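You operate a simulated robot arm through the tools that you are given. There is no shell and no other tool.

You run a simulated robot arm. Do the job below in one go: nothing can be reset, and whatever is moved stays where it is left.

Task
Change the fitting bench over: bobbin off G30, spool on to G33.
Fine: plug into its holder first; bobbin into the free nest of the bobbin tray; lay the wire end in at G31.
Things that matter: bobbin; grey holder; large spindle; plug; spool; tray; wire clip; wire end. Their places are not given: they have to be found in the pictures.

It is judged by the outcome, as a careful person would: the job done as asked, and still so three seconds after it is handed in. It fails if anything else is knocked over, pushed out of place, dropped, spilled or broken.

Robot
A 6-joint arm with a two-finger gripper, fixed in place. Base frame: the origin is at the foot of the arm, x ahead of it, y to its left, z up; the work surface is at about z = 74. Lengths are in cm, angles in degrees, forces in N, time in s.
Its first joint turns from -166.0 to 166.0 degrees. Payload 2.45 kg.
The TCP is the grasp point between the finger pads, 2 cm short of the fingertips. In the tool frame z runs along the fingers and y along their closing line. Largest opening 14 cm; the body of the gripper starts 16.8 cm behind the TCP.
Orientation is that of the tool frame in the base frame, as a unit quaternion [w, x, y, z]. With the fingers straight down and closing along the base's y, the tool's x points along the base's -x, its y along +y and its z along -z.

Tools
- The arm moves only by the tool arm_command. Its argument "rows" is a list of rows, each an object (a shift or turn left out is 0, a gripper value left out holds the last) with "xyz": the shift along the tool's x, y, z in m, a list of three; "rotation": the turn, a rotation vector about the tool's x, y, z in degrees, a list of three; "grip": the gripper command, from -1 (shut) to 1 (fully open), values between in proportion. In form: [{"xyz": [tx, ty, tz], "rotation": [ax, ay, az], "grip": grip}, ...]. A call has 1 to 20 rows; each row is the pose to reach, as a shift and turn from the pose commanded when the call began, along the tool's axes at that moment. Rows are played at 5 a second. More than 5 cm and 8.6 degrees between two rows, or a gripper value outside its range, and nothing of the call is played. A pose out of reach is approached as far as the arm can. The call stops where the force on the tool passes 40 N (or 10 N more than at its start, if that is more) or the arm is blocked; 0.2 s more then pass. Each finger travels about 4.5 cm/s and halts on what it meets, pressing with about 34 N; the grip force reading is that of the motor and also rises with nothing between the fingers. The clock runs only during rows and for 0.2 s after the last one: add rows that repeat a pose to give the fingers time. It gives the time, the measured TCP pose, the force on the tool (base axes), the opening and the grip force at its end, in the units of the frame above (readings bear some noise), with the torque about the TCP (base axes, N m) and any sound that the robot's microphone picked up.
- Cameras (640 x 400 px; columns grow to the right, rows downward): "scene" is fixed at [4.91, 49.86, 130.87]; the picture's right is [-0.10, -1.00, 0.00], its down [-0.44, 0.04, -0.90] and it looks along [0.89, -0.09, -0.44] (base axes); focal length 342 px, centre (320, 200). "wrist" rides on the gripper at [7.8, 1.1, -20.9] in the tool frame; the picture's right is [-0.14, 0.99, 0.00], its down [-0.92, -0.13, -0.37] and it looks along [-0.37, -0.05, 0.93] (tool axes); focal length 280 px, centre (320, 200).
- grab_frame(camera): a new picture of that camera. It takes no simulated time.
- measure_at(camera, pixels): for up to 12 pixels [column, row] of the newest picture of that camera ("zoom" is the newest enlarged one), the place [x, y, z] in the base frame of the surface seen there, good to about 0.3 cm. It takes no simulated time.
- close_up(camera, box): a new picture of the part [left, top, right, bottom] of that camera's present view, enlarged. It takes no simulated time.
- hand_in(): hands the job in; it is judged then, once.

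Open the gripper and draw the arm clear of the work before you hand the job in, unless the task says otherwise.

The tools are called by a JSON object that holds its "op" and its "data". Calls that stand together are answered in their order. arm_command: Moves the arm, as the interface text tells. Its arguments: {"type":"object","properties":{"rows":{"type":"array","items":{"type":"object","properties":{"xyz":{"type":"array","items":{"type":"number"}},"rotation":{"type":"array","items":{"type":"number"}},"grip":{"type":"number"}}}}},"required":["rows"]} The other tools are called the same way: grab_frame (camera) takes a picture; measure_at (camera, pixels) gives the place of the surface under pixels of a picture; close_up (camera, box) takes an enlarged picture of a part of a camera's view; hand_in () hands the job in.

At the start:

```text
time: 0.0
tcp_pos: [88.25, -0.83, 102.22]
ee_rot: [0.001, 0.0, 1.0, 0.0]
wrist_force: [-0.4, -0.2, 0.3]
wrist_torque: [0.0, -0.02, 0.01]
grip_width: 14.0
finger_force: 0.0
```

scene: 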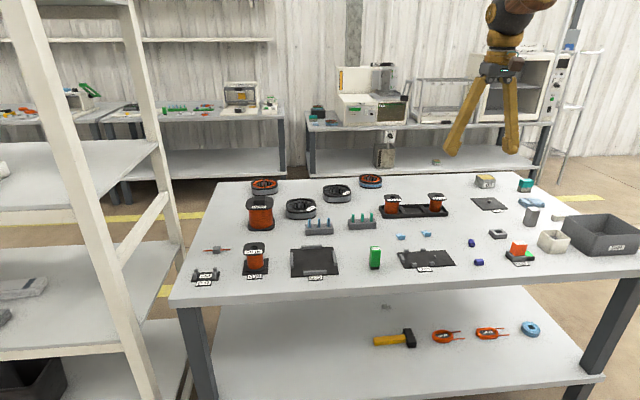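
wrist: 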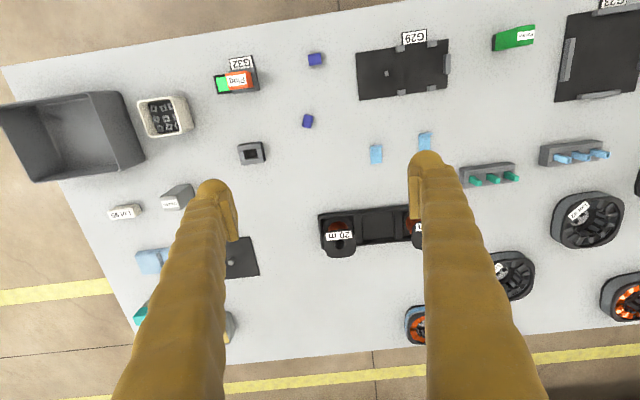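

The scene picture shows a bench with a bobbin on a spindle (near 255,260), a large bobbin (260,212), reels, a tray with two bobbins (413,207), and labelled fittings. I'll enlarge several parts of the view to read the labels.

{"op": "close_up", "data": {"camera": "scene", "box": [180, 220, 350, 300]}}

{"op": "close_up", "data": {"camera": "scene", "box": [340, 220, 560, 290]}}

{"op": "close_up", "data": {"camera": "scene", "box": [230, 165, 400, 245]}}

{"op": "close_up", "data": {"camera": "scene", "box": [370, 165, 580, 245]}}

```text
3.76 times, centred on (265, 260) of scene
```

zoom: 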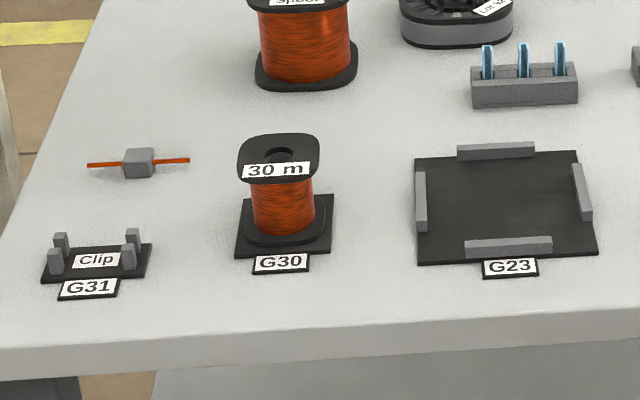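

```text
2.91 times, centred on (450, 255) of scene
```

zoom: 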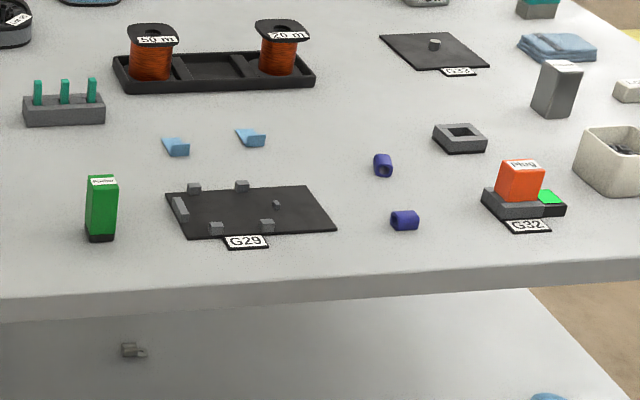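

```text
3.76 times, centred on (315, 205) of scene
```

zoom: 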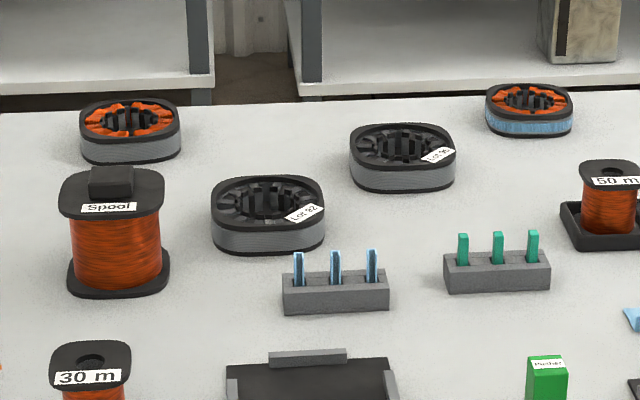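

```text
3.05 times, centred on (475, 205) of scene
```

zoom: 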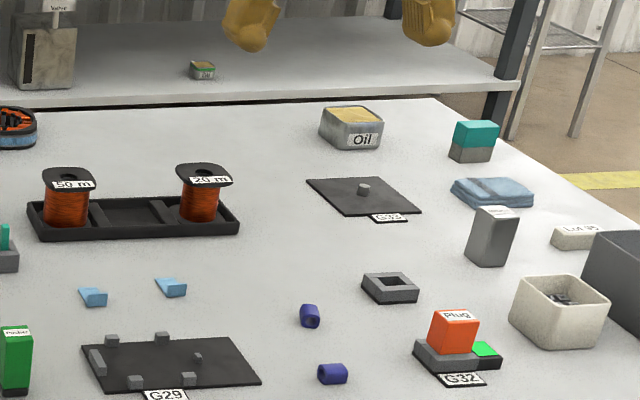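

The labels read G31 clip (205,275), G30 with the 30 m bobbin (255,260), G33 spindle (489,204), G32 socket with the plug (519,252), grey holder (497,234), and the tray's free middle nest (413,208). I'll measure points on each of these from the scene picture.

{"op": "measure_at", "data": {"camera": "scene", "pixels": [[254, 245], [254, 258], [245, 272], [267, 272], [260, 201], [260, 215], [258, 228], [205, 274], [217, 250], [207, 250], [226, 250], [260, 205]]}}

{"op": "measure_at", "data": {"camera": "scene", "pixels": [[519, 245], [519, 252], [527, 251], [511, 255], [497, 233], [490, 234], [505, 235], [493, 205], [489, 203], [413, 207], [390, 200], [436, 196]]}}

{"op": "close_up", "data": {"camera": "wrist", "box": [200, 30, 340, 180]}}

{"op": "close_up", "data": {"camera": "wrist", "box": [300, 180, 440, 280]}}

```text
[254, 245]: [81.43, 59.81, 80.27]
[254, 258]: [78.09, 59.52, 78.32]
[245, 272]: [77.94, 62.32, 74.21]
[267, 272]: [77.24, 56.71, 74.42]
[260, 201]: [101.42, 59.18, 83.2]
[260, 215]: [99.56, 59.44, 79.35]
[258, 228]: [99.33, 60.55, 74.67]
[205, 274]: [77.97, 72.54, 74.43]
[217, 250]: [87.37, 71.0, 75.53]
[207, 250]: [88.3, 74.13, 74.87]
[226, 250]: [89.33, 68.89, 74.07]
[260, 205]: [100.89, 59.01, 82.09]
```

```text
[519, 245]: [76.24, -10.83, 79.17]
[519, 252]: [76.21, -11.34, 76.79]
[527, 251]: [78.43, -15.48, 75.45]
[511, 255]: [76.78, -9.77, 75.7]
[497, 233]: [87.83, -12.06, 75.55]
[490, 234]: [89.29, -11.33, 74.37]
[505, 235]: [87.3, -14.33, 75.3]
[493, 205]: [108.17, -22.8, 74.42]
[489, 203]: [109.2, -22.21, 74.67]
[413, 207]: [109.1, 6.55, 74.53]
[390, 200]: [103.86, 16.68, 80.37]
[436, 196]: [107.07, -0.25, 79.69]
```

```text
2.67 times, centred on (270, 105) of wrist
```

zoom: 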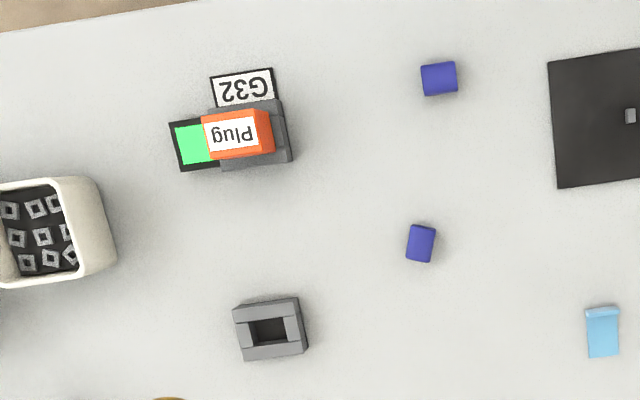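

```text
4.00 times, centred on (370, 230) of wrist
```

zoom: 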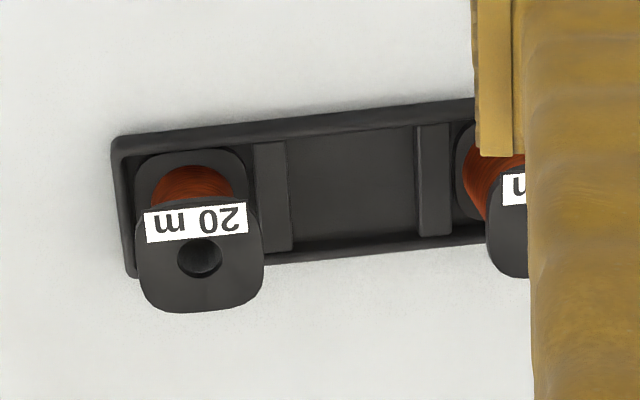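

The objects sit at 75–117 cm from the base, some past the stated top-down reach, so I'll test how far out the arm can go at its present safe height (TCP z = 102).

{"op": "arm_command", "data": {"rows": [{"xyz": [-0.04, 0, 0], "grip": 1}, {"xyz": [-0.08, 0, 0]}, {"xyz": [-0.12, 0, 0]}, {"xyz": [-0.16, 0, 0]}, {"xyz": [-0.2, 0, 0]}, {"xyz": [-0.2, 0, 0]}]}}

{"op": "grab_frame", "data": {"camera": "wrist"}}

```text
time: 1.4
tcp_pos: [108.07, -0.57, 102.34]
ee_rot: [0.0, 0.0, 1.0, 0.0]
wrist_force: [0.1, -0.1, 0.0]
wrist_torque: [-0.03, -0.02, -0.01]
grip_width: 13.98
finger_force: 0.1
```

```text
taken
```

wrist: 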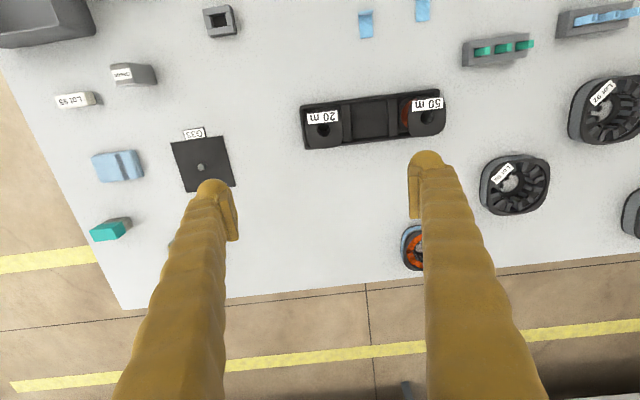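

The arm reaches x = 108 at this height. In this view G33's plate (203,165) and the tray (375,118) are visible; I'll enlarge and measure them.

{"op": "close_up", "data": {"camera": "wrist", "box": [160, 110, 260, 210]}}

{"op": "measure_at", "data": {"camera": "wrist", "pixels": [[201, 167], [172, 145], [225, 137], [235, 186], [187, 192], [201, 174], [323, 130], [427, 117], [348, 105], [392, 100], [356, 140], [395, 134]]}}

{"op": "close_up", "data": {"camera": "wrist", "box": [290, 75, 450, 175]}}

```text
4.00 times, centred on (210, 160) of wrist
```

zoom: 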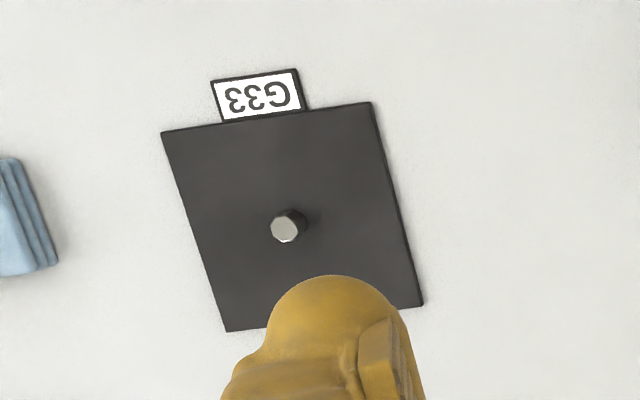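

```text
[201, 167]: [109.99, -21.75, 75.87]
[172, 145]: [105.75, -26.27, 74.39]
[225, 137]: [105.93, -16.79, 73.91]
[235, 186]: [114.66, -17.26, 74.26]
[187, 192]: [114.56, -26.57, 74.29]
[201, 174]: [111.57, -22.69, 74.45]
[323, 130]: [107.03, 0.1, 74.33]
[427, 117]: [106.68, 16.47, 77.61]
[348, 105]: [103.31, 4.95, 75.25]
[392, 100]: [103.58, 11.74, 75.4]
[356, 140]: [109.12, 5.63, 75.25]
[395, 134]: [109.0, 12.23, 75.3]
```

```text
4.00 times, centred on (370, 125) of wrist
```

zoom: 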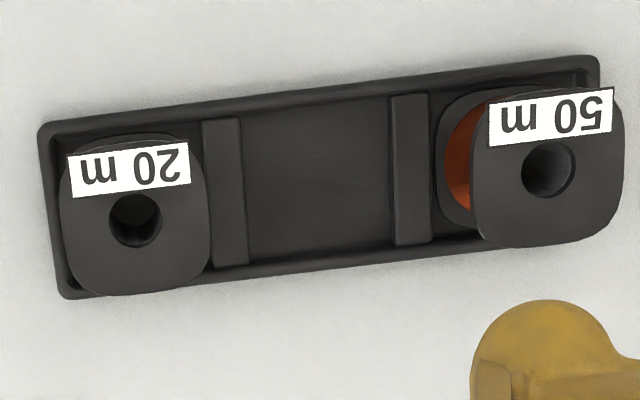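

G33's spindle is at about (110, -21.75) and the tray's free nest around (106.2, 8.4). Next I measure the shelf posts in the scene picture, so I know what to keep clear of, and move the arm back and to the left to look at the G30/G31 side.

{"op": "grab_frame", "data": {"camera": "scene"}}

{"op": "measure_at", "data": {"camera": "scene", "pixels": [[70, 200], [30, 60], [140, 60], [160, 180], [185, 300], [178, 305], [600, 290], [220, 178], [540, 175], [150, 220], [120, 330], [60, 150]]}}

{"op": "arm_command", "data": {"rows": [{"xyz": [0.03, 0.04, 0]}, {"xyz": [0.06, 0.08, 0]}, {"xyz": [0.09, 0.12, 0]}, {"xyz": [0.12, 0.16, 0]}, {"xyz": [0.15, 0.2, 0]}, {"xyz": [0.18, 0.24, 0]}, {"xyz": [0.21, 0.28, 0]}, {"xyz": [0.24, 0.32, 0]}, {"xyz": [0.27, 0.36, 0]}, {"xyz": [0.28, 0.4, 0]}, {"xyz": [0.28, 0.44, 0]}, {"xyz": [0.28, 0.48, 0]}, {"xyz": [0.28, 0.52, 0]}, {"xyz": [0.28, 0.55, 0]}, {"xyz": [0.28, 0.55, 0]}]}}

{"op": "grab_frame", "data": {"camera": "wrist"}}

{"op": "grab_frame", "data": {"camera": "scene"}}

```text
taken
```

scene: 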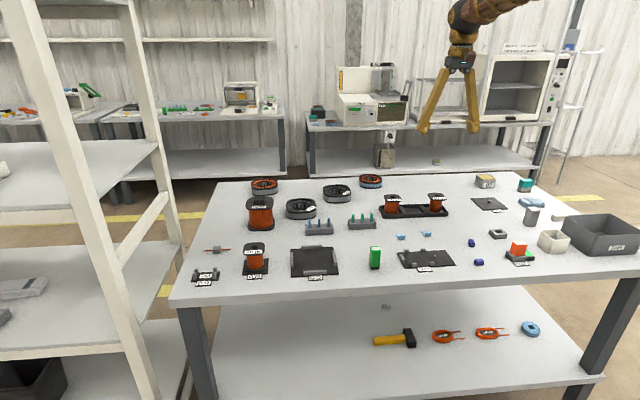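

```text
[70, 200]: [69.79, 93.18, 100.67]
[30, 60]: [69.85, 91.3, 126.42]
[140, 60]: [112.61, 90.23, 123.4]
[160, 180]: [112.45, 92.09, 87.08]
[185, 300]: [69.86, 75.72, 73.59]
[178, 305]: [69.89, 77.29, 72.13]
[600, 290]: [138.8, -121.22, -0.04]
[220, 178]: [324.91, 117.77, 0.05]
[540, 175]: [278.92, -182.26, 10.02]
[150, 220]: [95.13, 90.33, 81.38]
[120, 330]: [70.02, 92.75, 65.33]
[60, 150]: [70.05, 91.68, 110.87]
```

```text
time: 4.6
tcp_pos: [80.46, 54.31, 101.98]
ee_rot: [0.001, 0.0, 1.0, 0.0]
wrist_force: [-0.4, 0.5, -0.6]
wrist_torque: [0.01, 0.03, -0.01]
grip_width: 14.01
finger_force: 0.1
```

```text
taken
```

wrist: 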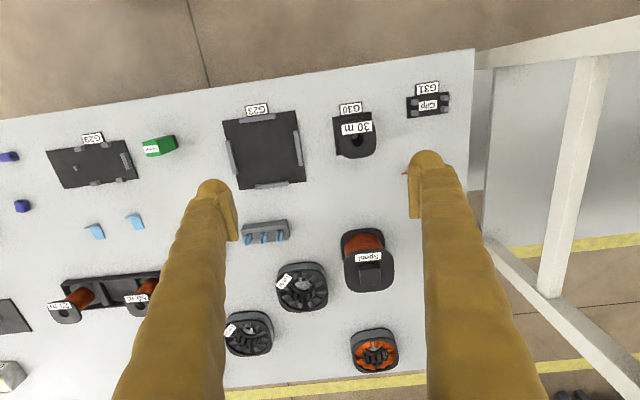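

```text
taken
```

scene: 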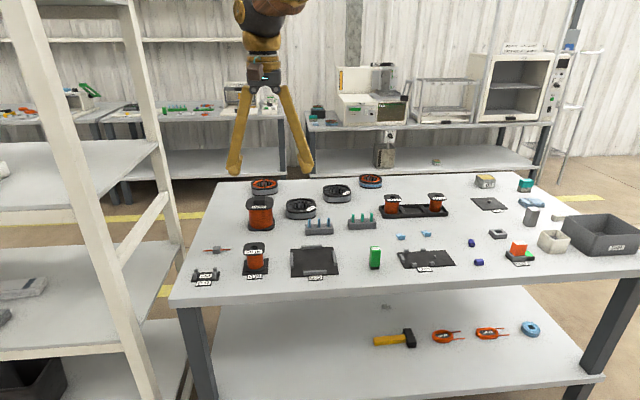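

From here I can see G30 (355,135), G31 (428,103), the spool (367,262) and the wire end behind the right finger (407,172). I'll enlarge and measure these.

{"op": "close_up", "data": {"camera": "wrist", "box": [320, 80, 480, 180]}}

{"op": "close_up", "data": {"camera": "wrist", "box": [310, 210, 430, 310]}}

{"op": "measure_at", "data": {"camera": "wrist", "pixels": [[358, 141], [336, 150], [374, 150], [334, 116], [405, 96], [447, 93], [450, 112], [410, 117], [370, 268], [345, 240], [393, 240], [347, 290]]}}

```text
4.00 times, centred on (400, 130) of wrist
```

zoom: 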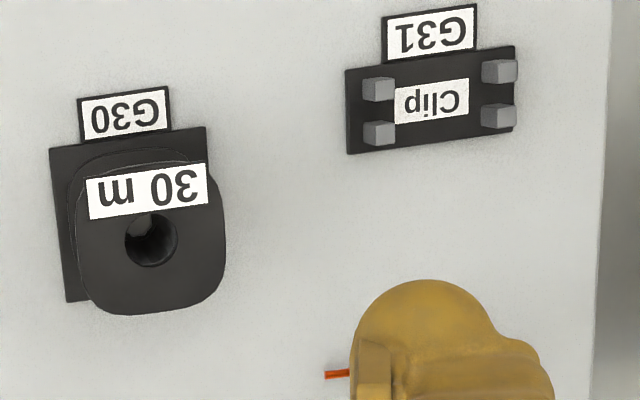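

```text
4.00 times, centred on (370, 260) of wrist
```

zoom: 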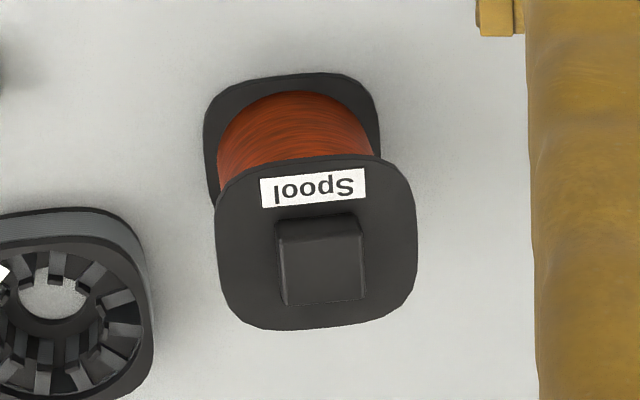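

```text
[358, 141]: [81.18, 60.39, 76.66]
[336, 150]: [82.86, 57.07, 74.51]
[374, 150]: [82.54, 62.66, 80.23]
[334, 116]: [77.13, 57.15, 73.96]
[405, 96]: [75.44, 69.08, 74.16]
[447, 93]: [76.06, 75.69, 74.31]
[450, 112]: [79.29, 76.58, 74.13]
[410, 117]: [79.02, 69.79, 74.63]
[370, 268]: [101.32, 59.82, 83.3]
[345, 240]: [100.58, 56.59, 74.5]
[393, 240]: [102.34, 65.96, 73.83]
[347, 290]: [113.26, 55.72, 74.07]
```

The order matters: plug first. I'll move the arm over G32's plug at about (77.5, -11) and look from about 20 cm above it.

{"op": "arm_command", "data": {"rows": [{"xyz": [0.0, -0.045, 0]}, {"xyz": [0.0, -0.09, 0]}, {"xyz": [0.0, -0.135, 0]}, {"xyz": [0.0, -0.18, 0]}, {"xyz": [0.0, -0.225, 0]}, {"xyz": [0.0, -0.27, 0]}, {"xyz": [0.0, -0.315, 0]}, {"xyz": [0.0, -0.36, 0]}, {"xyz": [0.0, -0.405, 0]}, {"xyz": [0.0, -0.45, 0]}, {"xyz": [0.0, -0.495, 0]}, {"xyz": [0.01, -0.54, 0]}, {"xyz": [0.02, -0.585, 0.0]}, {"xyz": [0.02, -0.63, 0.02]}, {"xyz": [0.02, -0.653, 0.05]}, {"xyz": [0.02, -0.653, 0.05]}]}}

{"op": "grab_frame", "data": {"camera": "wrist"}}

{"op": "close_up", "data": {"camera": "wrist", "box": [240, 60, 440, 240]}}

```text
time: 8.0
tcp_pos: [78.03, -10.84, 97.08]
ee_rot: [0.001, 0.001, 1.0, 0.0]
wrist_force: [-0.7, -0.6, 0.4]
wrist_torque: [0.0, 0.0, 0.03]
grip_width: 14.0
finger_force: 0.2
```

```text
taken
```

wrist: 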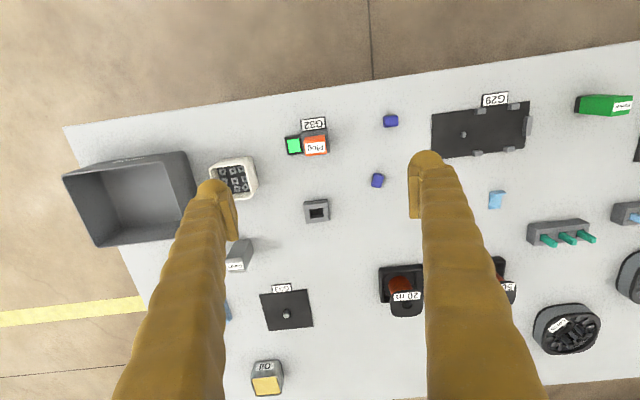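

```text
2.22 times, centred on (340, 150) of wrist
```

zoom: 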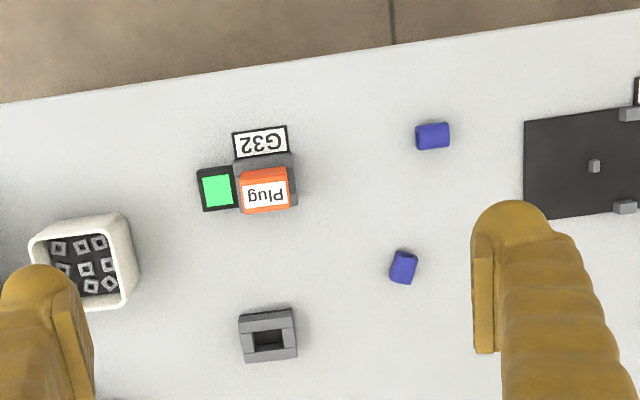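

The plug (315,146) and holder (317,211) are between the fingers. I'll zoom tighter on each and measure edges.

{"op": "close_up", "data": {"camera": "wrist", "box": [280, 110, 345, 165]}}

{"op": "close_up", "data": {"camera": "wrist", "box": [290, 185, 345, 235]}}

{"op": "measure_at", "data": {"camera": "wrist", "pixels": [[305, 138], [326, 136], [328, 153], [307, 155], [315, 146], [293, 146], [307, 203], [327, 201], [329, 219], [309, 221], [318, 212], [328, 140]]}}

```text
7.27 times, centred on (312, 138) of wrist
```

zoom: 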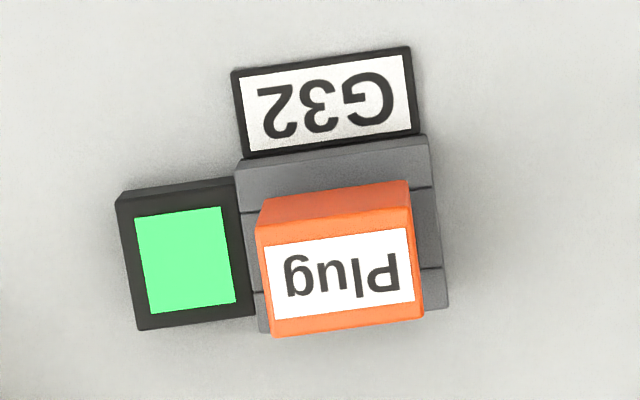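

```text
8.00 times, centred on (318, 210) of wrist
```

zoom: 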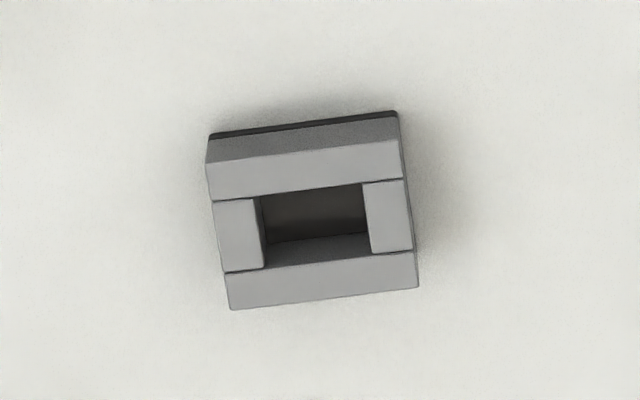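

```text
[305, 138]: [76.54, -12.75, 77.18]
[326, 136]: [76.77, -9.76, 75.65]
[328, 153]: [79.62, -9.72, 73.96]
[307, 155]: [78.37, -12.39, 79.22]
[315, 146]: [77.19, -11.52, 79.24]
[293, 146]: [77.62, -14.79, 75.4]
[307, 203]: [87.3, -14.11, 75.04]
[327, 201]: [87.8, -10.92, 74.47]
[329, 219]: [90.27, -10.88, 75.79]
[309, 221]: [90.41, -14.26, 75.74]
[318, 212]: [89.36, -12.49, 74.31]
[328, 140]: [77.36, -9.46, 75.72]
```

The plug's top is about 2.9 (y) × 2.1 (x) cm at roughly (77.8, -11.4, 79.2), and holder and socket frames look alike and are aligned with the base axes. I'll narrow the gripper to 6 cm and go down to TCP z = 84 over the plug for a closer reference picture.

{"op": "arm_command", "data": {"rows": [{"xyz": [0.0023, -0.0052, 0.03], "grip": -0.14}, {"xyz": [0.0023, -0.0052, 0.06]}, {"xyz": [0.0023, -0.0052, 0.09]}, {"xyz": [0.0023, -0.0052, 0.115]}, {"xyz": [0.0023, -0.0052, 0.1308]}, {"xyz": [0.0023, -0.0052, 0.1308]}]}}

{"op": "grab_frame", "data": {"camera": "wrist"}}

{"op": "close_up", "data": {"camera": "wrist", "box": [250, 100, 390, 200]}}

```text
time: 9.4
tcp_pos: [77.87, -11.7, 84.06]
ee_rot: [0.0, 0.0, 1.0, 0.0]
wrist_force: [-0.1, -0.3, 0.7]
wrist_torque: [-0.03, -0.05, 0.02]
grip_width: 6.02
finger_force: 0.1
```

```text
taken
```

wrist: 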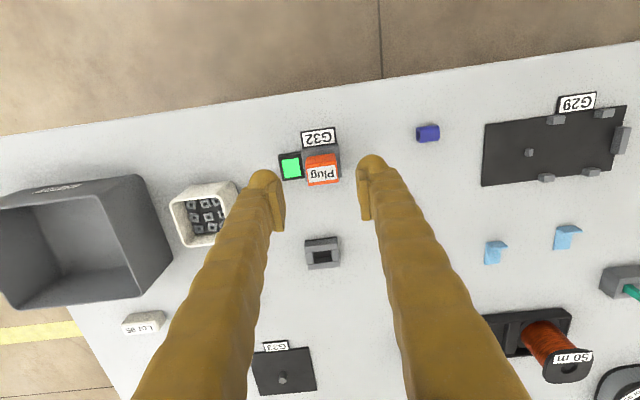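

```text
4.00 times, centred on (320, 150) of wrist
```

zoom: 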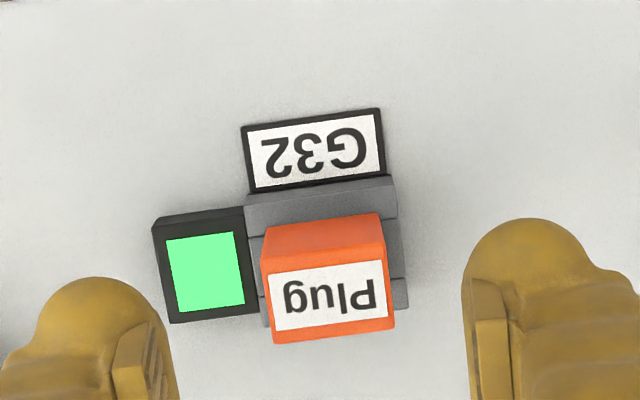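

The plug's top centre (322,175) is about 2.5 px right and 2 px above the point straight under the TCP (320,177), i.e. roughly +0.24 cm in y and -0.2 cm in x. I'll correct that and take a reference picture for later alignment over the holder.

{"op": "arm_command", "data": {"rows": [{"xyz": [0.002, 0.0024, 0.0]}, {"xyz": [0.002, 0.0024, 0.0]}, {"xyz": [0.002, 0.0024, 0.0]}]}}

{"op": "close_up", "data": {"camera": "wrist", "box": [280, 130, 360, 190]}}

{"op": "grab_frame", "data": {"camera": "wrist"}}

{"op": "measure_at", "data": {"camera": "wrist", "pixels": [[322, 175], [316, 175], [333, 175], [322, 252], [307, 247], [339, 246], [322, 240], [323, 266], [340, 262], [309, 266]]}}

```text
time: 10.2
tcp_pos: [77.61, -11.38, 84.21]
ee_rot: [0.0, 0.0, 1.0, 0.0]
wrist_force: [0.2, -0.4, -0.1]
wrist_torque: [0.0, 0.02, 0.02]
grip_width: 6.02
finger_force: 0.0
```

```text
6.67 times, centred on (320, 160) of wrist
```

zoom: 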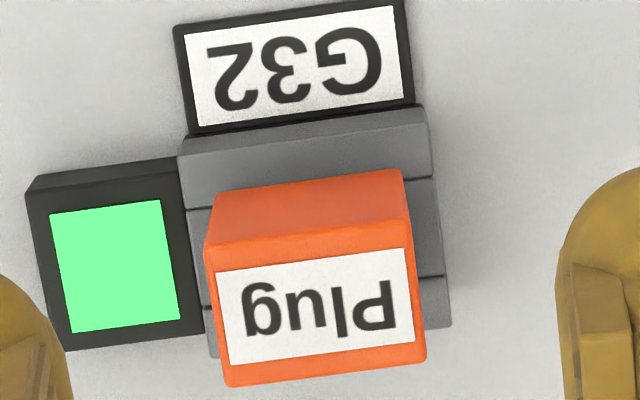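

```text
taken
```

wrist: 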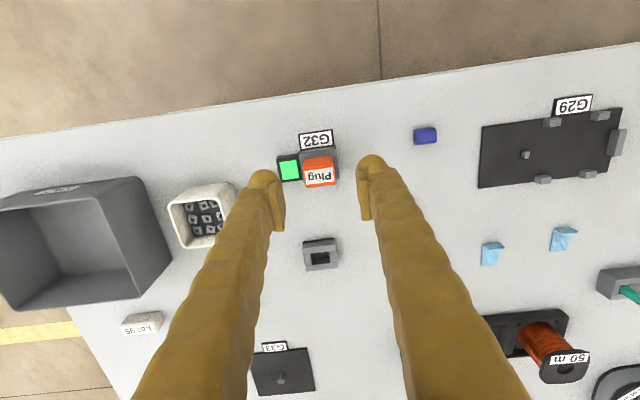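

```text
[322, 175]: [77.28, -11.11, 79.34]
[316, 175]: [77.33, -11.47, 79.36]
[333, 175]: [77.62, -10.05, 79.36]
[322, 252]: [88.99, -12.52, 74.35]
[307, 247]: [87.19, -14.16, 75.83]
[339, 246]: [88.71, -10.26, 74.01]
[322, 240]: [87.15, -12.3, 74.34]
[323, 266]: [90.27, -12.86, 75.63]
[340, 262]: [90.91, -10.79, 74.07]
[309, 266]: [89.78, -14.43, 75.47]
```

The TCP now sits right over socket and plug (plug top centre ~ (320,175), socket frame centre ~ (320,166)). I'll go down to TCP z ≈ 78.3, fingertips above the lamp block, and close on the plug.

{"op": "arm_command", "data": {"rows": [{"xyz": [0.0, 0.0, 0.025]}, {"xyz": [0.0, 0.0, 0.045]}, {"xyz": [0.0, 0.0, 0.059]}, {"xyz": [0.0, 0.0, 0.059]}, {"xyz": [0.0, 0.0, 0.059], "grip": -1}, {"xyz": [0.0, 0.0, 0.059]}, {"xyz": [0.0, 0.0, 0.059]}, {"xyz": [0.0, 0.0, 0.059]}, {"xyz": [0.0, 0.0, 0.059]}]}}

{"op": "grab_frame", "data": {"camera": "wrist"}}

```text
time: 12.2
tcp_pos: [77.67, -11.44, 78.21]
ee_rot: [0.0, 0.0, 1.0, 0.0]
wrist_force: [0.2, 0.0, -0.6]
wrist_torque: [0.0, -0.01, -0.02]
grip_width: 2.86
finger_force: 33.7
```

```text
taken
```

wrist: 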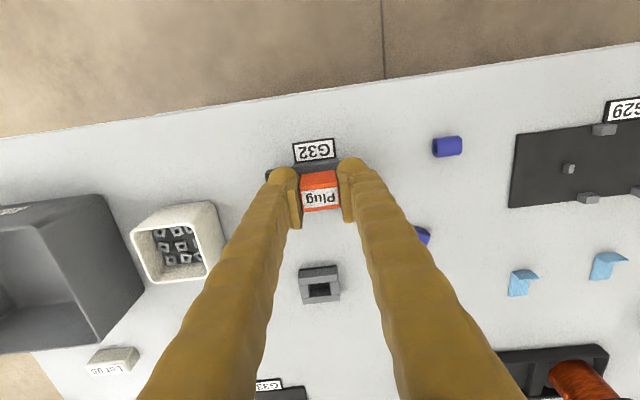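

The plug is gripped (opening 2.86, 34 N). I'll draw it straight up slowly, 5.9 cm.

{"op": "arm_command", "data": {"rows": [{"xyz": [0.0, 0.0, -0.005]}, {"xyz": [0.0, 0.0, -0.01]}, {"xyz": [0.0, 0.0, -0.015]}, {"xyz": [0.0, 0.0, -0.02]}, {"xyz": [0.0, 0.0, -0.03]}, {"xyz": [0.0, 0.0, -0.04]}, {"xyz": [0.0, 0.0, -0.05]}, {"xyz": [0.0, 0.0, -0.059]}, {"xyz": [0.0, 0.0, -0.059]}]}}

{"op": "grab_frame", "data": {"camera": "wrist"}}

{"op": "close_up", "data": {"camera": "scene", "box": [440, 180, 560, 270]}}

```text
time: 14.2
tcp_pos: [77.7, -11.44, 84.02]
ee_rot: [0.0, 0.0, 1.0, 0.0]
wrist_force: [-1.1, 0.2, -0.1]
wrist_torque: [-0.04, 0.0, -0.02]
grip_width: 2.84
finger_force: 33.6
```

```text
taken
```

wrist: 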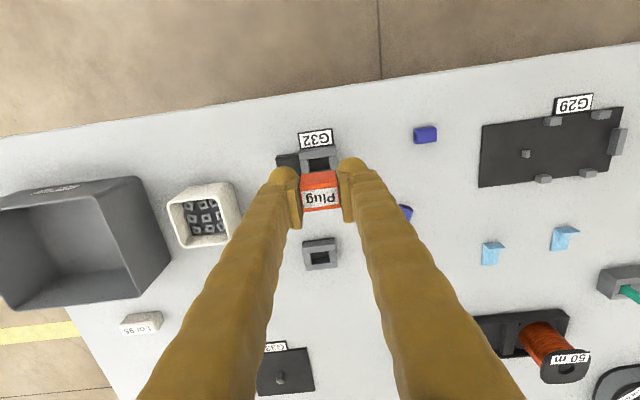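

```text
4.44 times, centred on (500, 225) of scene
```

zoom: 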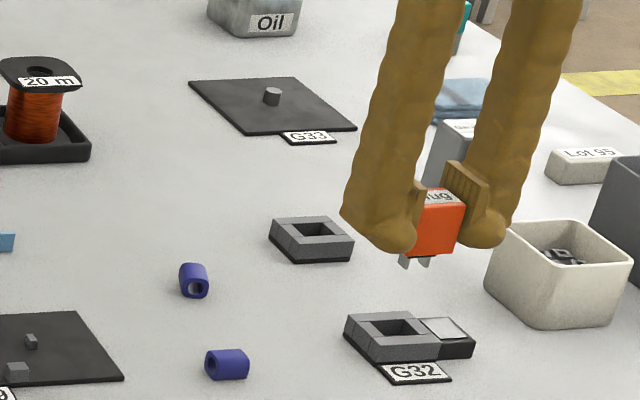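

The plug is out (lamp off) and shows prongs below. I'll carry it at the same height toward the holder at about (89.2, -12.8) and compare the holder frame's pixels with the socket reference (corners ≈ (299,153), (336,148), (340,179), (304,184)).

{"op": "arm_command", "data": {"rows": [{"xyz": [-0.025, -0.003, 0.0]}, {"xyz": [-0.055, -0.007, 0.0]}, {"xyz": [-0.085, -0.01, 0.0]}, {"xyz": [-0.105, -0.013, 0.0]}, {"xyz": [-0.1155, -0.014, 0.0]}, {"xyz": [-0.1155, -0.014, 0.0]}, {"xyz": [-0.1155, -0.014, 0.0]}]}}

{"op": "grab_frame", "data": {"camera": "wrist"}}

{"op": "close_up", "data": {"camera": "wrist", "box": [280, 130, 360, 190]}}

{"op": "close_up", "data": {"camera": "scene", "box": [450, 190, 550, 260]}}

```text
time: 15.8
tcp_pos: [89.13, -13.04, 84.32]
ee_rot: [0.0, 0.0, 1.0, 0.001]
wrist_force: [0.2, -0.6, -0.6]
wrist_torque: [0.01, -0.01, 0.02]
grip_width: 2.84
finger_force: 34.2
```

```text
taken
```

wrist: 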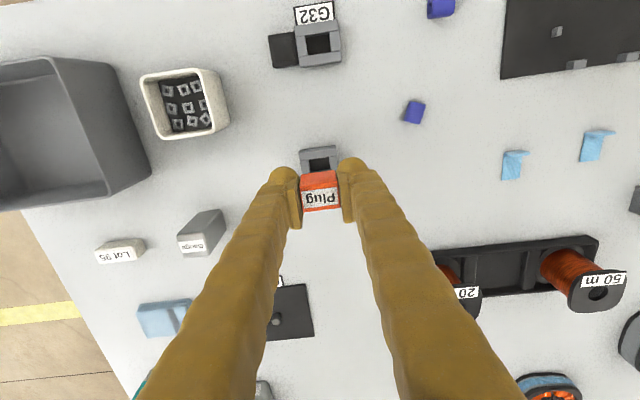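

```text
6.67 times, centred on (320, 160) of wrist
```

zoom: 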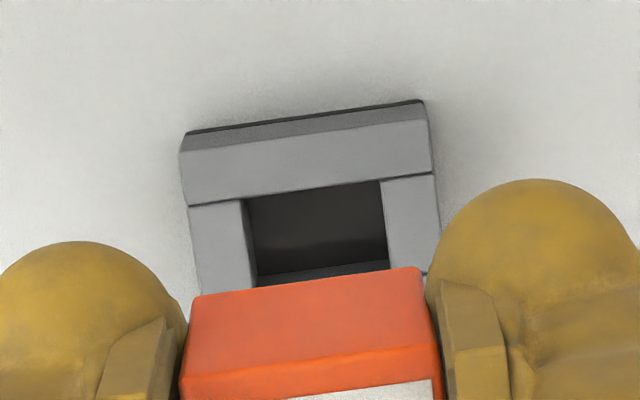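

```text
5.71 times, centred on (500, 225) of scene
```

zoom: 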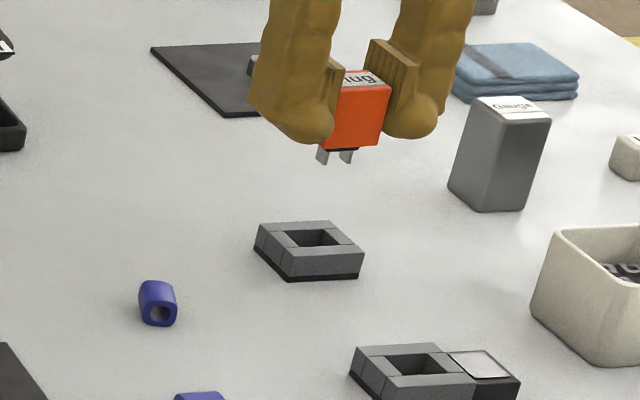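

The holder frame (zoom corners (182,152), (428,119)) matches the socket reference ((180,155), (428,122)) to about half a pixel. I'll shift 0.05 cm in -x and lower the plug 4.6 cm, then check before the last stretch.

{"op": "arm_command", "data": {"rows": [{"xyz": [0.0005, 0.0, 0.015]}, {"xyz": [0.0005, 0.0, 0.03]}, {"xyz": [0.0005, 0.0, 0.04]}, {"xyz": [0.0005, 0.0, 0.046]}, {"xyz": [0.0005, 0.0, 0.046]}]}}

{"op": "close_up", "data": {"camera": "scene", "box": [460, 195, 540, 255]}}

{"op": "close_up", "data": {"camera": "wrist", "box": [270, 130, 370, 220]}}

```text
time: 17.0
tcp_pos: [89.05, -12.82, 79.53]
ee_rot: [-0.001, 0.0, 1.0, 0.0]
wrist_force: [0.5, 0.3, 0.0]
wrist_torque: [-0.01, -0.03, 0.01]
grip_width: 2.84
finger_force: 34.0
```

```text
6.67 times, centred on (500, 225) of scene
```

zoom: 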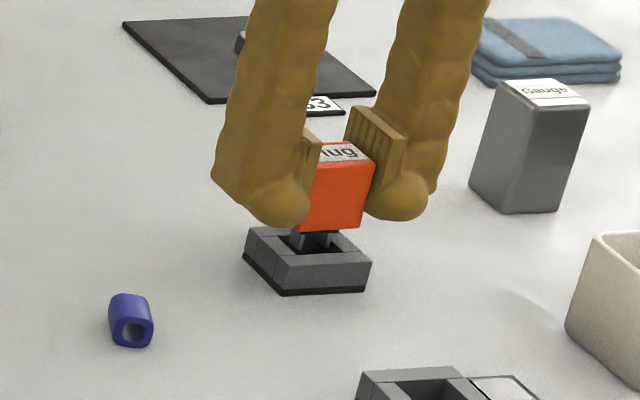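

```text
4.44 times, centred on (320, 175) of wrist
```

zoom: 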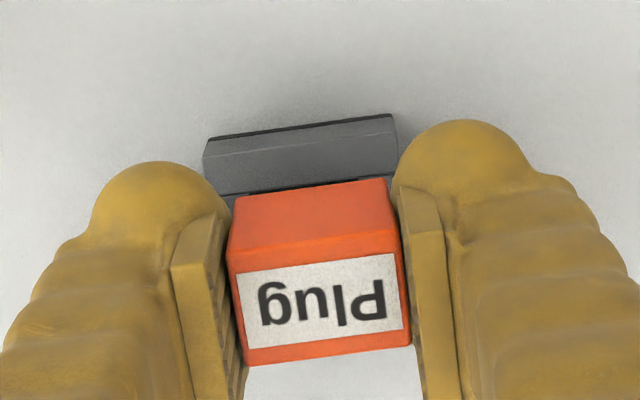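

The prongs are entering the holder's pocket cleanly. I'll lower the remaining ~1.3 cm in small steps.

{"op": "arm_command", "data": {"rows": [{"xyz": [0.0, 0.0, 0.003]}, {"xyz": [0.0, 0.0, 0.006]}, {"xyz": [0.0, 0.0, 0.009]}, {"xyz": [0.0, 0.0, 0.011]}, {"xyz": [0.0, 0.0, 0.0125]}, {"xyz": [0.0, 0.0, 0.0125]}]}}

{"op": "close_up", "data": {"camera": "scene", "box": [460, 195, 540, 255]}}

```text
time: 18.4
tcp_pos: [89.14, -12.88, 78.32]
ee_rot: [0.0, 0.0, 1.0, 0.0]
wrist_force: [0.1, 0.6, -0.2]
wrist_torque: [-0.01, 0.02, 0.0]
grip_width: 2.85
finger_force: 34.4
```

```text
6.67 times, centred on (500, 225) of scene
```

zoom: 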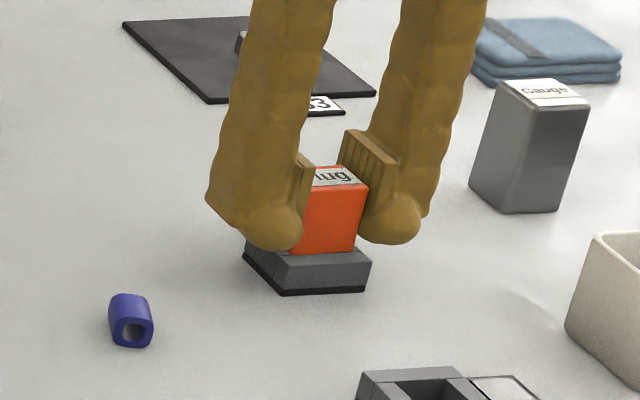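

The plug is practically seated on the holder with no contact force yet. I'll press 0.15 cm further to seat it.

{"op": "arm_command", "data": {"rows": [{"xyz": [0.0, 0.0, 0.0005]}, {"xyz": [0.0, 0.0, 0.001]}, {"xyz": [0.0, 0.0, 0.0015]}, {"xyz": [0.0, 0.0, 0.0015]}]}}

{"op": "close_up", "data": {"camera": "scene", "box": [460, 195, 540, 255]}}

```text
time: 19.4
tcp_pos: [89.23, -12.86, 78.23]
ee_rot: [0.002, 0.0, 1.0, -0.001]
wrist_force: [-3.9, 1.1, 18.3]
wrist_torque: [0.1, 0.21, 0.0]
grip_width: 2.85
finger_force: 33.7
```

```text
6.67 times, centred on (500, 225) of scene
```

zoom: 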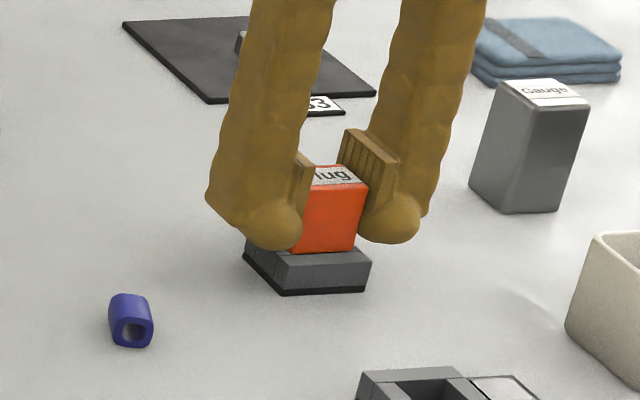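

Contact force of 18 N shows the plug is seated. I'll ease back by 0.1 cm, open the fingers to about 5 cm and rise clear.

{"op": "arm_command", "data": {"rows": [{"xyz": [0.0, 0.0, -0.001]}, {"xyz": [0.0, 0.0, -0.001], "grip": -0.3}, {"xyz": [0.0, 0.0, -0.001]}, {"xyz": [0.0, 0.0, -0.001]}, {"xyz": [0.0, 0.0, -0.001]}, {"xyz": [0.0, 0.0, -0.02]}, {"xyz": [0.0, 0.0, -0.05]}, {"xyz": [0.0, 0.0, -0.09]}, {"xyz": [0.0, 0.0, -0.13]}, {"xyz": [0.0, 0.0, -0.17]}, {"xyz": [0.0, 0.0, -0.21]}, {"xyz": [0.0, 0.0, -0.24]}]}}

{"op": "close_up", "data": {"camera": "scene", "box": [460, 195, 560, 265]}}

{"op": "grab_frame", "data": {"camera": "wrist"}}

```text
time: 22.0
tcp_pos: [89.09, -13.03, 102.14]
ee_rot: [0.0, 0.001, 1.0, 0.0]
wrist_force: [-0.8, -0.3, -0.5]
wrist_torque: [-0.01, -0.01, -0.01]
grip_width: 4.87
finger_force: 0.1
```

```text
5.71 times, centred on (510, 230) of scene
```

zoom: 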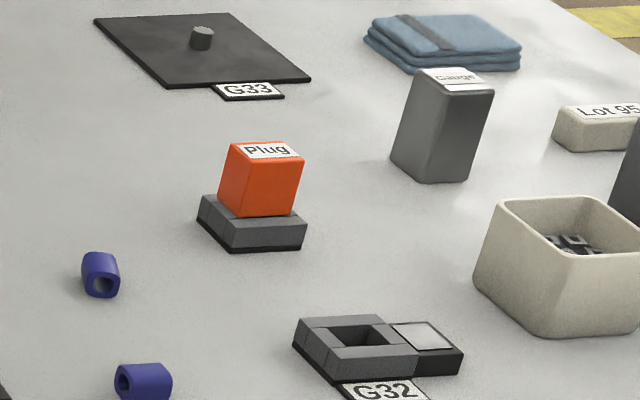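

```text
taken
```

wrist: 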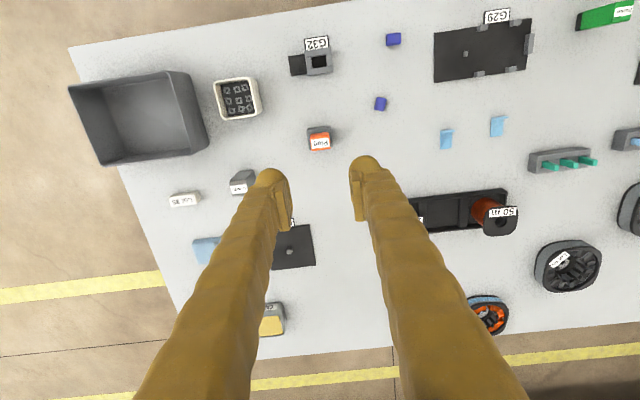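

The plug stands in its holder and the lamp is dark. Next I check how far out the arm can go at low height, over the empty strip between G33 and the tray (around (106, -9)).

{"op": "arm_command", "data": {"rows": [{"xyz": [-0.04, 0.01, 0.0]}, {"xyz": [-0.08, 0.02, 0.0]}, {"xyz": [-0.12, 0.03, 0.0]}, {"xyz": [-0.15, 0.04, 0.0]}, {"xyz": [-0.17, 0.04, 0.0]}, {"xyz": [-0.17, 0.04, 0.03]}, {"xyz": [-0.17, 0.04, 0.06]}, {"xyz": [-0.17, 0.04, 0.09]}, {"xyz": [-0.17, 0.04, 0.12]}, {"xyz": [-0.17, 0.04, 0.12]}]}}

{"op": "grab_frame", "data": {"camera": "scene"}}

```text
time: 24.2
tcp_pos: [106.05, -8.99, 90.08]
ee_rot: [-0.001, 0.0, 1.0, 0.0]
wrist_force: [-0.1, 0.0, 0.2]
wrist_torque: [0.01, -0.01, 0.01]
grip_width: 4.89
finger_force: 0.1
```

```text
taken
```

scene: 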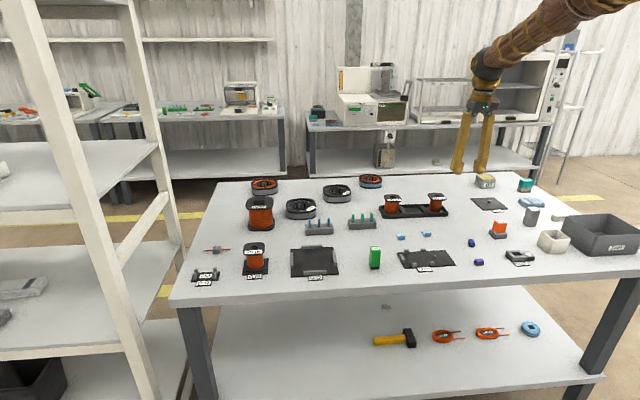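

Still on target at (106, -9, 90). I'll try lower, down to z = 79, then further out to x = 112 over the same empty strip.

{"op": "arm_command", "data": {"rows": [{"xyz": [0, 0.0, 0.03]}, {"xyz": [0, 0.0, 0.06]}, {"xyz": [0, 0.0, 0.09]}, {"xyz": [0, 0.0, 0.11]}, {"xyz": [0, 0.0, 0.11]}]}}

{"op": "arm_command", "data": {"rows": [{"xyz": [-0.02, 0.0, 0.0]}, {"xyz": [-0.04, 0.0, 0.0]}, {"xyz": [-0.06, 0.0, 0.0]}, {"xyz": [-0.06, 0.0, 0.0]}]}}

```text
time: 25.4
tcp_pos: [106.26, -8.67, 79.19]
ee_rot: [-0.001, 0.0, 1.0, 0.0]
wrist_force: [-0.2, 0.7, 0.9]
wrist_torque: [-0.03, 0.02, -0.02]
grip_width: 4.91
finger_force: 0.0
```

```text
time: 26.4
tcp_pos: [112.16, -8.95, 79.05]
ee_rot: [0.0, 0.0, 1.0, 0.0]
wrist_force: [0.1, 0.2, -0.7]
wrist_torque: [0.03, -0.02, -0.03]
grip_width: 4.92
finger_force: 0.1
```

It reaches x = 112 at z = 79. The spool sits at radius ~117, so I test x = 117 at z = 84 over the empty strip too.

{"op": "arm_command", "data": {"rows": [{"xyz": [0.0, 0.0, -0.03]}, {"xyz": [-0.02, 0.0, -0.05]}, {"xyz": [-0.04, 0.0, -0.05]}, {"xyz": [-0.055, 0.0, -0.05]}, {"xyz": [-0.055, 0.0, -0.05]}]}}

{"op": "grab_frame", "data": {"camera": "scene"}}

```text
time: 27.6
tcp_pos: [117.63, -9.13, 84.17]
ee_rot: [0.0, 0.0, 1.0, 0.0]
wrist_force: [0.7, -0.4, -0.8]
wrist_torque: [0.03, -0.01, -0.03]
grip_width: 4.9
finger_force: 0.0
```

```text
taken
```

scene: 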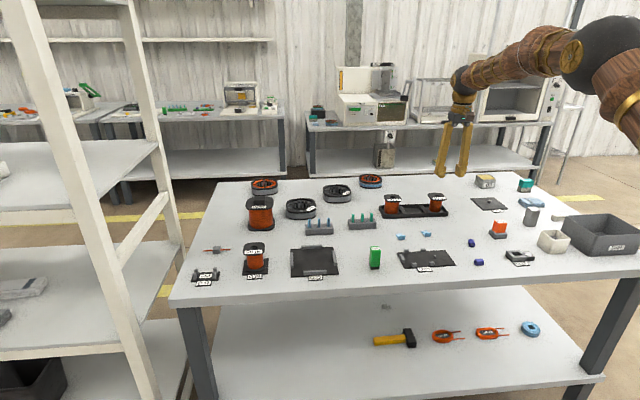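

The arm reaches 118 cm here, so everything is reachable with the fingers straight down. I'll rise and travel to a spot above G30 at about (80, 59.5).

{"op": "arm_command", "data": {"rows": [{"xyz": [0.0, 0.0, -0.049]}, {"xyz": [0.0, 0.0, -0.098]}, {"xyz": [0.0, 0.0, -0.14]}, {"xyz": [0.022, 0.04, -0.14]}, {"xyz": [0.044, 0.08, -0.14]}, {"xyz": [0.066, 0.12, -0.14]}, {"xyz": [0.088, 0.16, -0.14]}, {"xyz": [0.11, 0.2, -0.14]}, {"xyz": [0.132, 0.24, -0.14]}, {"xyz": [0.154, 0.28, -0.14]}, {"xyz": [0.176, 0.32, -0.14]}, {"xyz": [0.198, 0.36, -0.14]}, {"xyz": [0.22, 0.4, -0.14]}, {"xyz": [0.242, 0.44, -0.14]}, {"xyz": [0.264, 0.48, -0.14]}, {"xyz": [0.286, 0.52, -0.14]}, {"xyz": [0.308, 0.56, -0.14]}, {"xyz": [0.33, 0.6, -0.14]}, {"xyz": [0.352, 0.64, -0.14]}, {"xyz": [0.375, 0.68, -0.14]}]}}

{"op": "grab_frame", "data": {"camera": "wrist"}}

```text
time: 31.8
tcp_pos: [80.2, 59.32, 98.47]
ee_rot: [0.001, 0.001, 1.0, 0.0]
wrist_force: [0.8, 0.1, -0.3]
wrist_torque: [0.02, 0.05, 0.01]
grip_width: 4.9
finger_force: 0.0
```

```text
taken
```

wrist: 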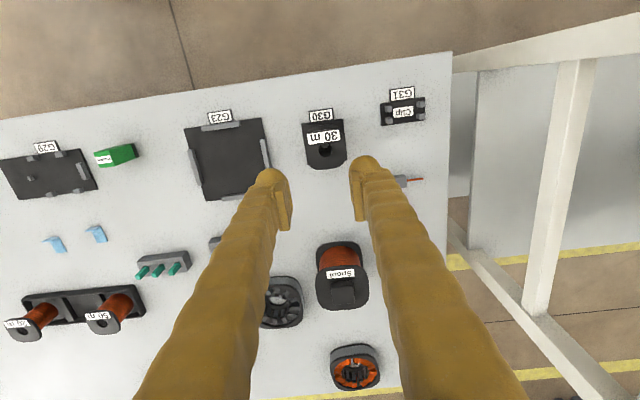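

The bobbin (325,145) is between the fingers. I'll zoom in on it and on the clip and wire end before turning the gripper.

{"op": "close_up", "data": {"camera": "wrist", "box": [285, 100, 365, 180]}}

{"op": "close_up", "data": {"camera": "wrist", "box": [360, 80, 440, 200]}}

{"op": "measure_at", "data": {"camera": "wrist", "pixels": [[306, 160], [344, 155], [326, 130], [325, 150], [310, 165], [345, 162], [405, 182], [420, 179], [399, 181], [323, 272], [366, 290], [344, 290]]}}

```text
5.00 times, centred on (325, 140) of wrist
```

zoom: 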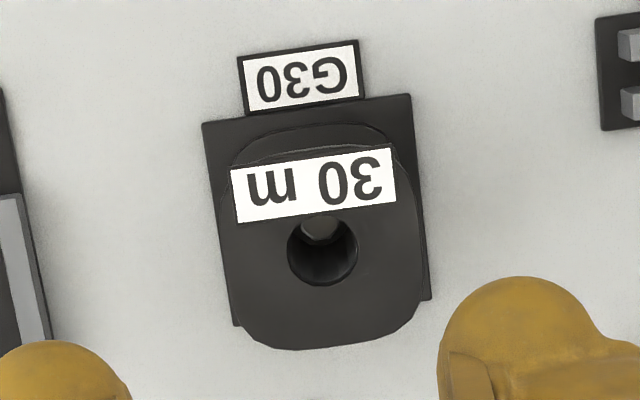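

```text
3.33 times, centred on (400, 140) of wrist
```

zoom: 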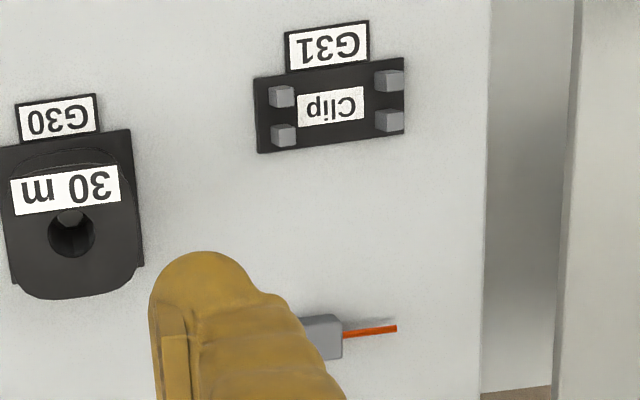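

```text
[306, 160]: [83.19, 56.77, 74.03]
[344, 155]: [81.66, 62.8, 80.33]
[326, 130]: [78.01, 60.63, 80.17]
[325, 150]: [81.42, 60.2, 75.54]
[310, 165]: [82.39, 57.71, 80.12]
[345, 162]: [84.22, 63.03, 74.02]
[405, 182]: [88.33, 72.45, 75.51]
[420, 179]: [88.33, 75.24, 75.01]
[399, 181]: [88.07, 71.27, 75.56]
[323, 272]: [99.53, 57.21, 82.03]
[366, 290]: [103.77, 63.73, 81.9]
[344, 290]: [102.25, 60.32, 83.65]
```

The bobbin's bore is at zoom (322,252), giving a centre of about (80.6, 60.1), top z = 80.3, flange ~5.6 cm. I'll turn the gripper +90° so that it closes along base x (clear of the neighbouring bobbins later in the tray), open to 9 cm, and come down to z ≈ 92.

{"op": "arm_command", "data": {"rows": [{"xyz": [-0.004, 0.008, 0.0], "rotation": [0, 0, 8.2], "grip": 0.286}, {"xyz": [-0.004, 0.008, 0.0], "rotation": [0, 0, 16.4]}, {"xyz": [-0.004, 0.008, 0.0], "rotation": [0, 0, 24.6]}, {"xyz": [-0.004, 0.008, 0.0], "rotation": [0, 0, 32.8]}, {"xyz": [-0.004, 0.008, 0.0], "rotation": [0, 0, 41.0]}, {"xyz": [-0.004, 0.008, 0.0], "rotation": [0, 0, 49.2]}, {"xyz": [-0.004, 0.008, 0.0], "rotation": [0, 0, 57.4]}, {"xyz": [-0.004, 0.008, 0.0], "rotation": [0, 0, 65.6]}, {"xyz": [-0.004, 0.008, 0.0], "rotation": [0, 0, 73.8]}, {"xyz": [-0.004, 0.008, 0.0], "rotation": [0, 0, 82.0]}, {"xyz": [-0.004, 0.008, 0.0], "rotation": [0, 0, 90.0]}, {"xyz": [-0.004, 0.008, 0.03], "rotation": [0, 0, 90.0]}, {"xyz": [-0.004, 0.008, 0.065], "rotation": [0, 0, 90.0]}, {"xyz": [-0.004, 0.008, 0.065], "rotation": [0, 0, 90.0]}]}}

{"op": "grab_frame", "data": {"camera": "wrist"}}

{"op": "grab_frame", "data": {"camera": "scene"}}

```text
time: 34.8
tcp_pos: [80.54, 60.16, 91.56]
ee_rot: [0.001, 0.708, 0.707, -0.001]
wrist_force: [-0.5, -0.8, 1.0]
wrist_torque: [0.0, 0.01, -0.02]
grip_width: 9.0
finger_force: 0.1
```

```text
taken
```

wrist: 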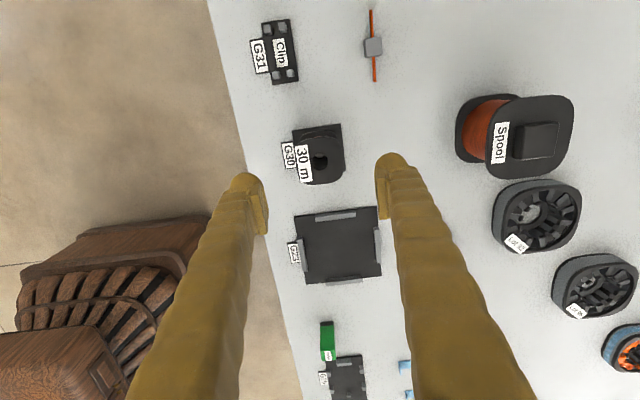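

```text
taken
```

scene: 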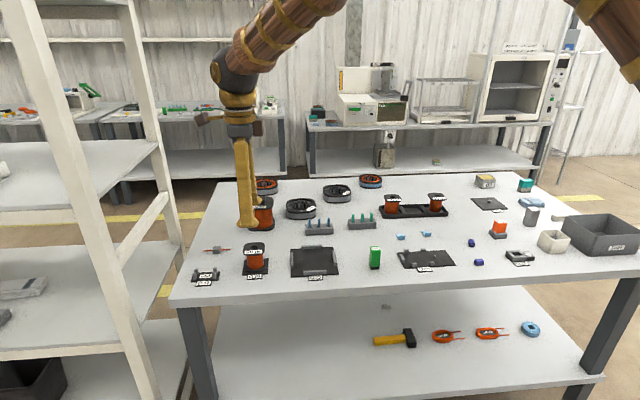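

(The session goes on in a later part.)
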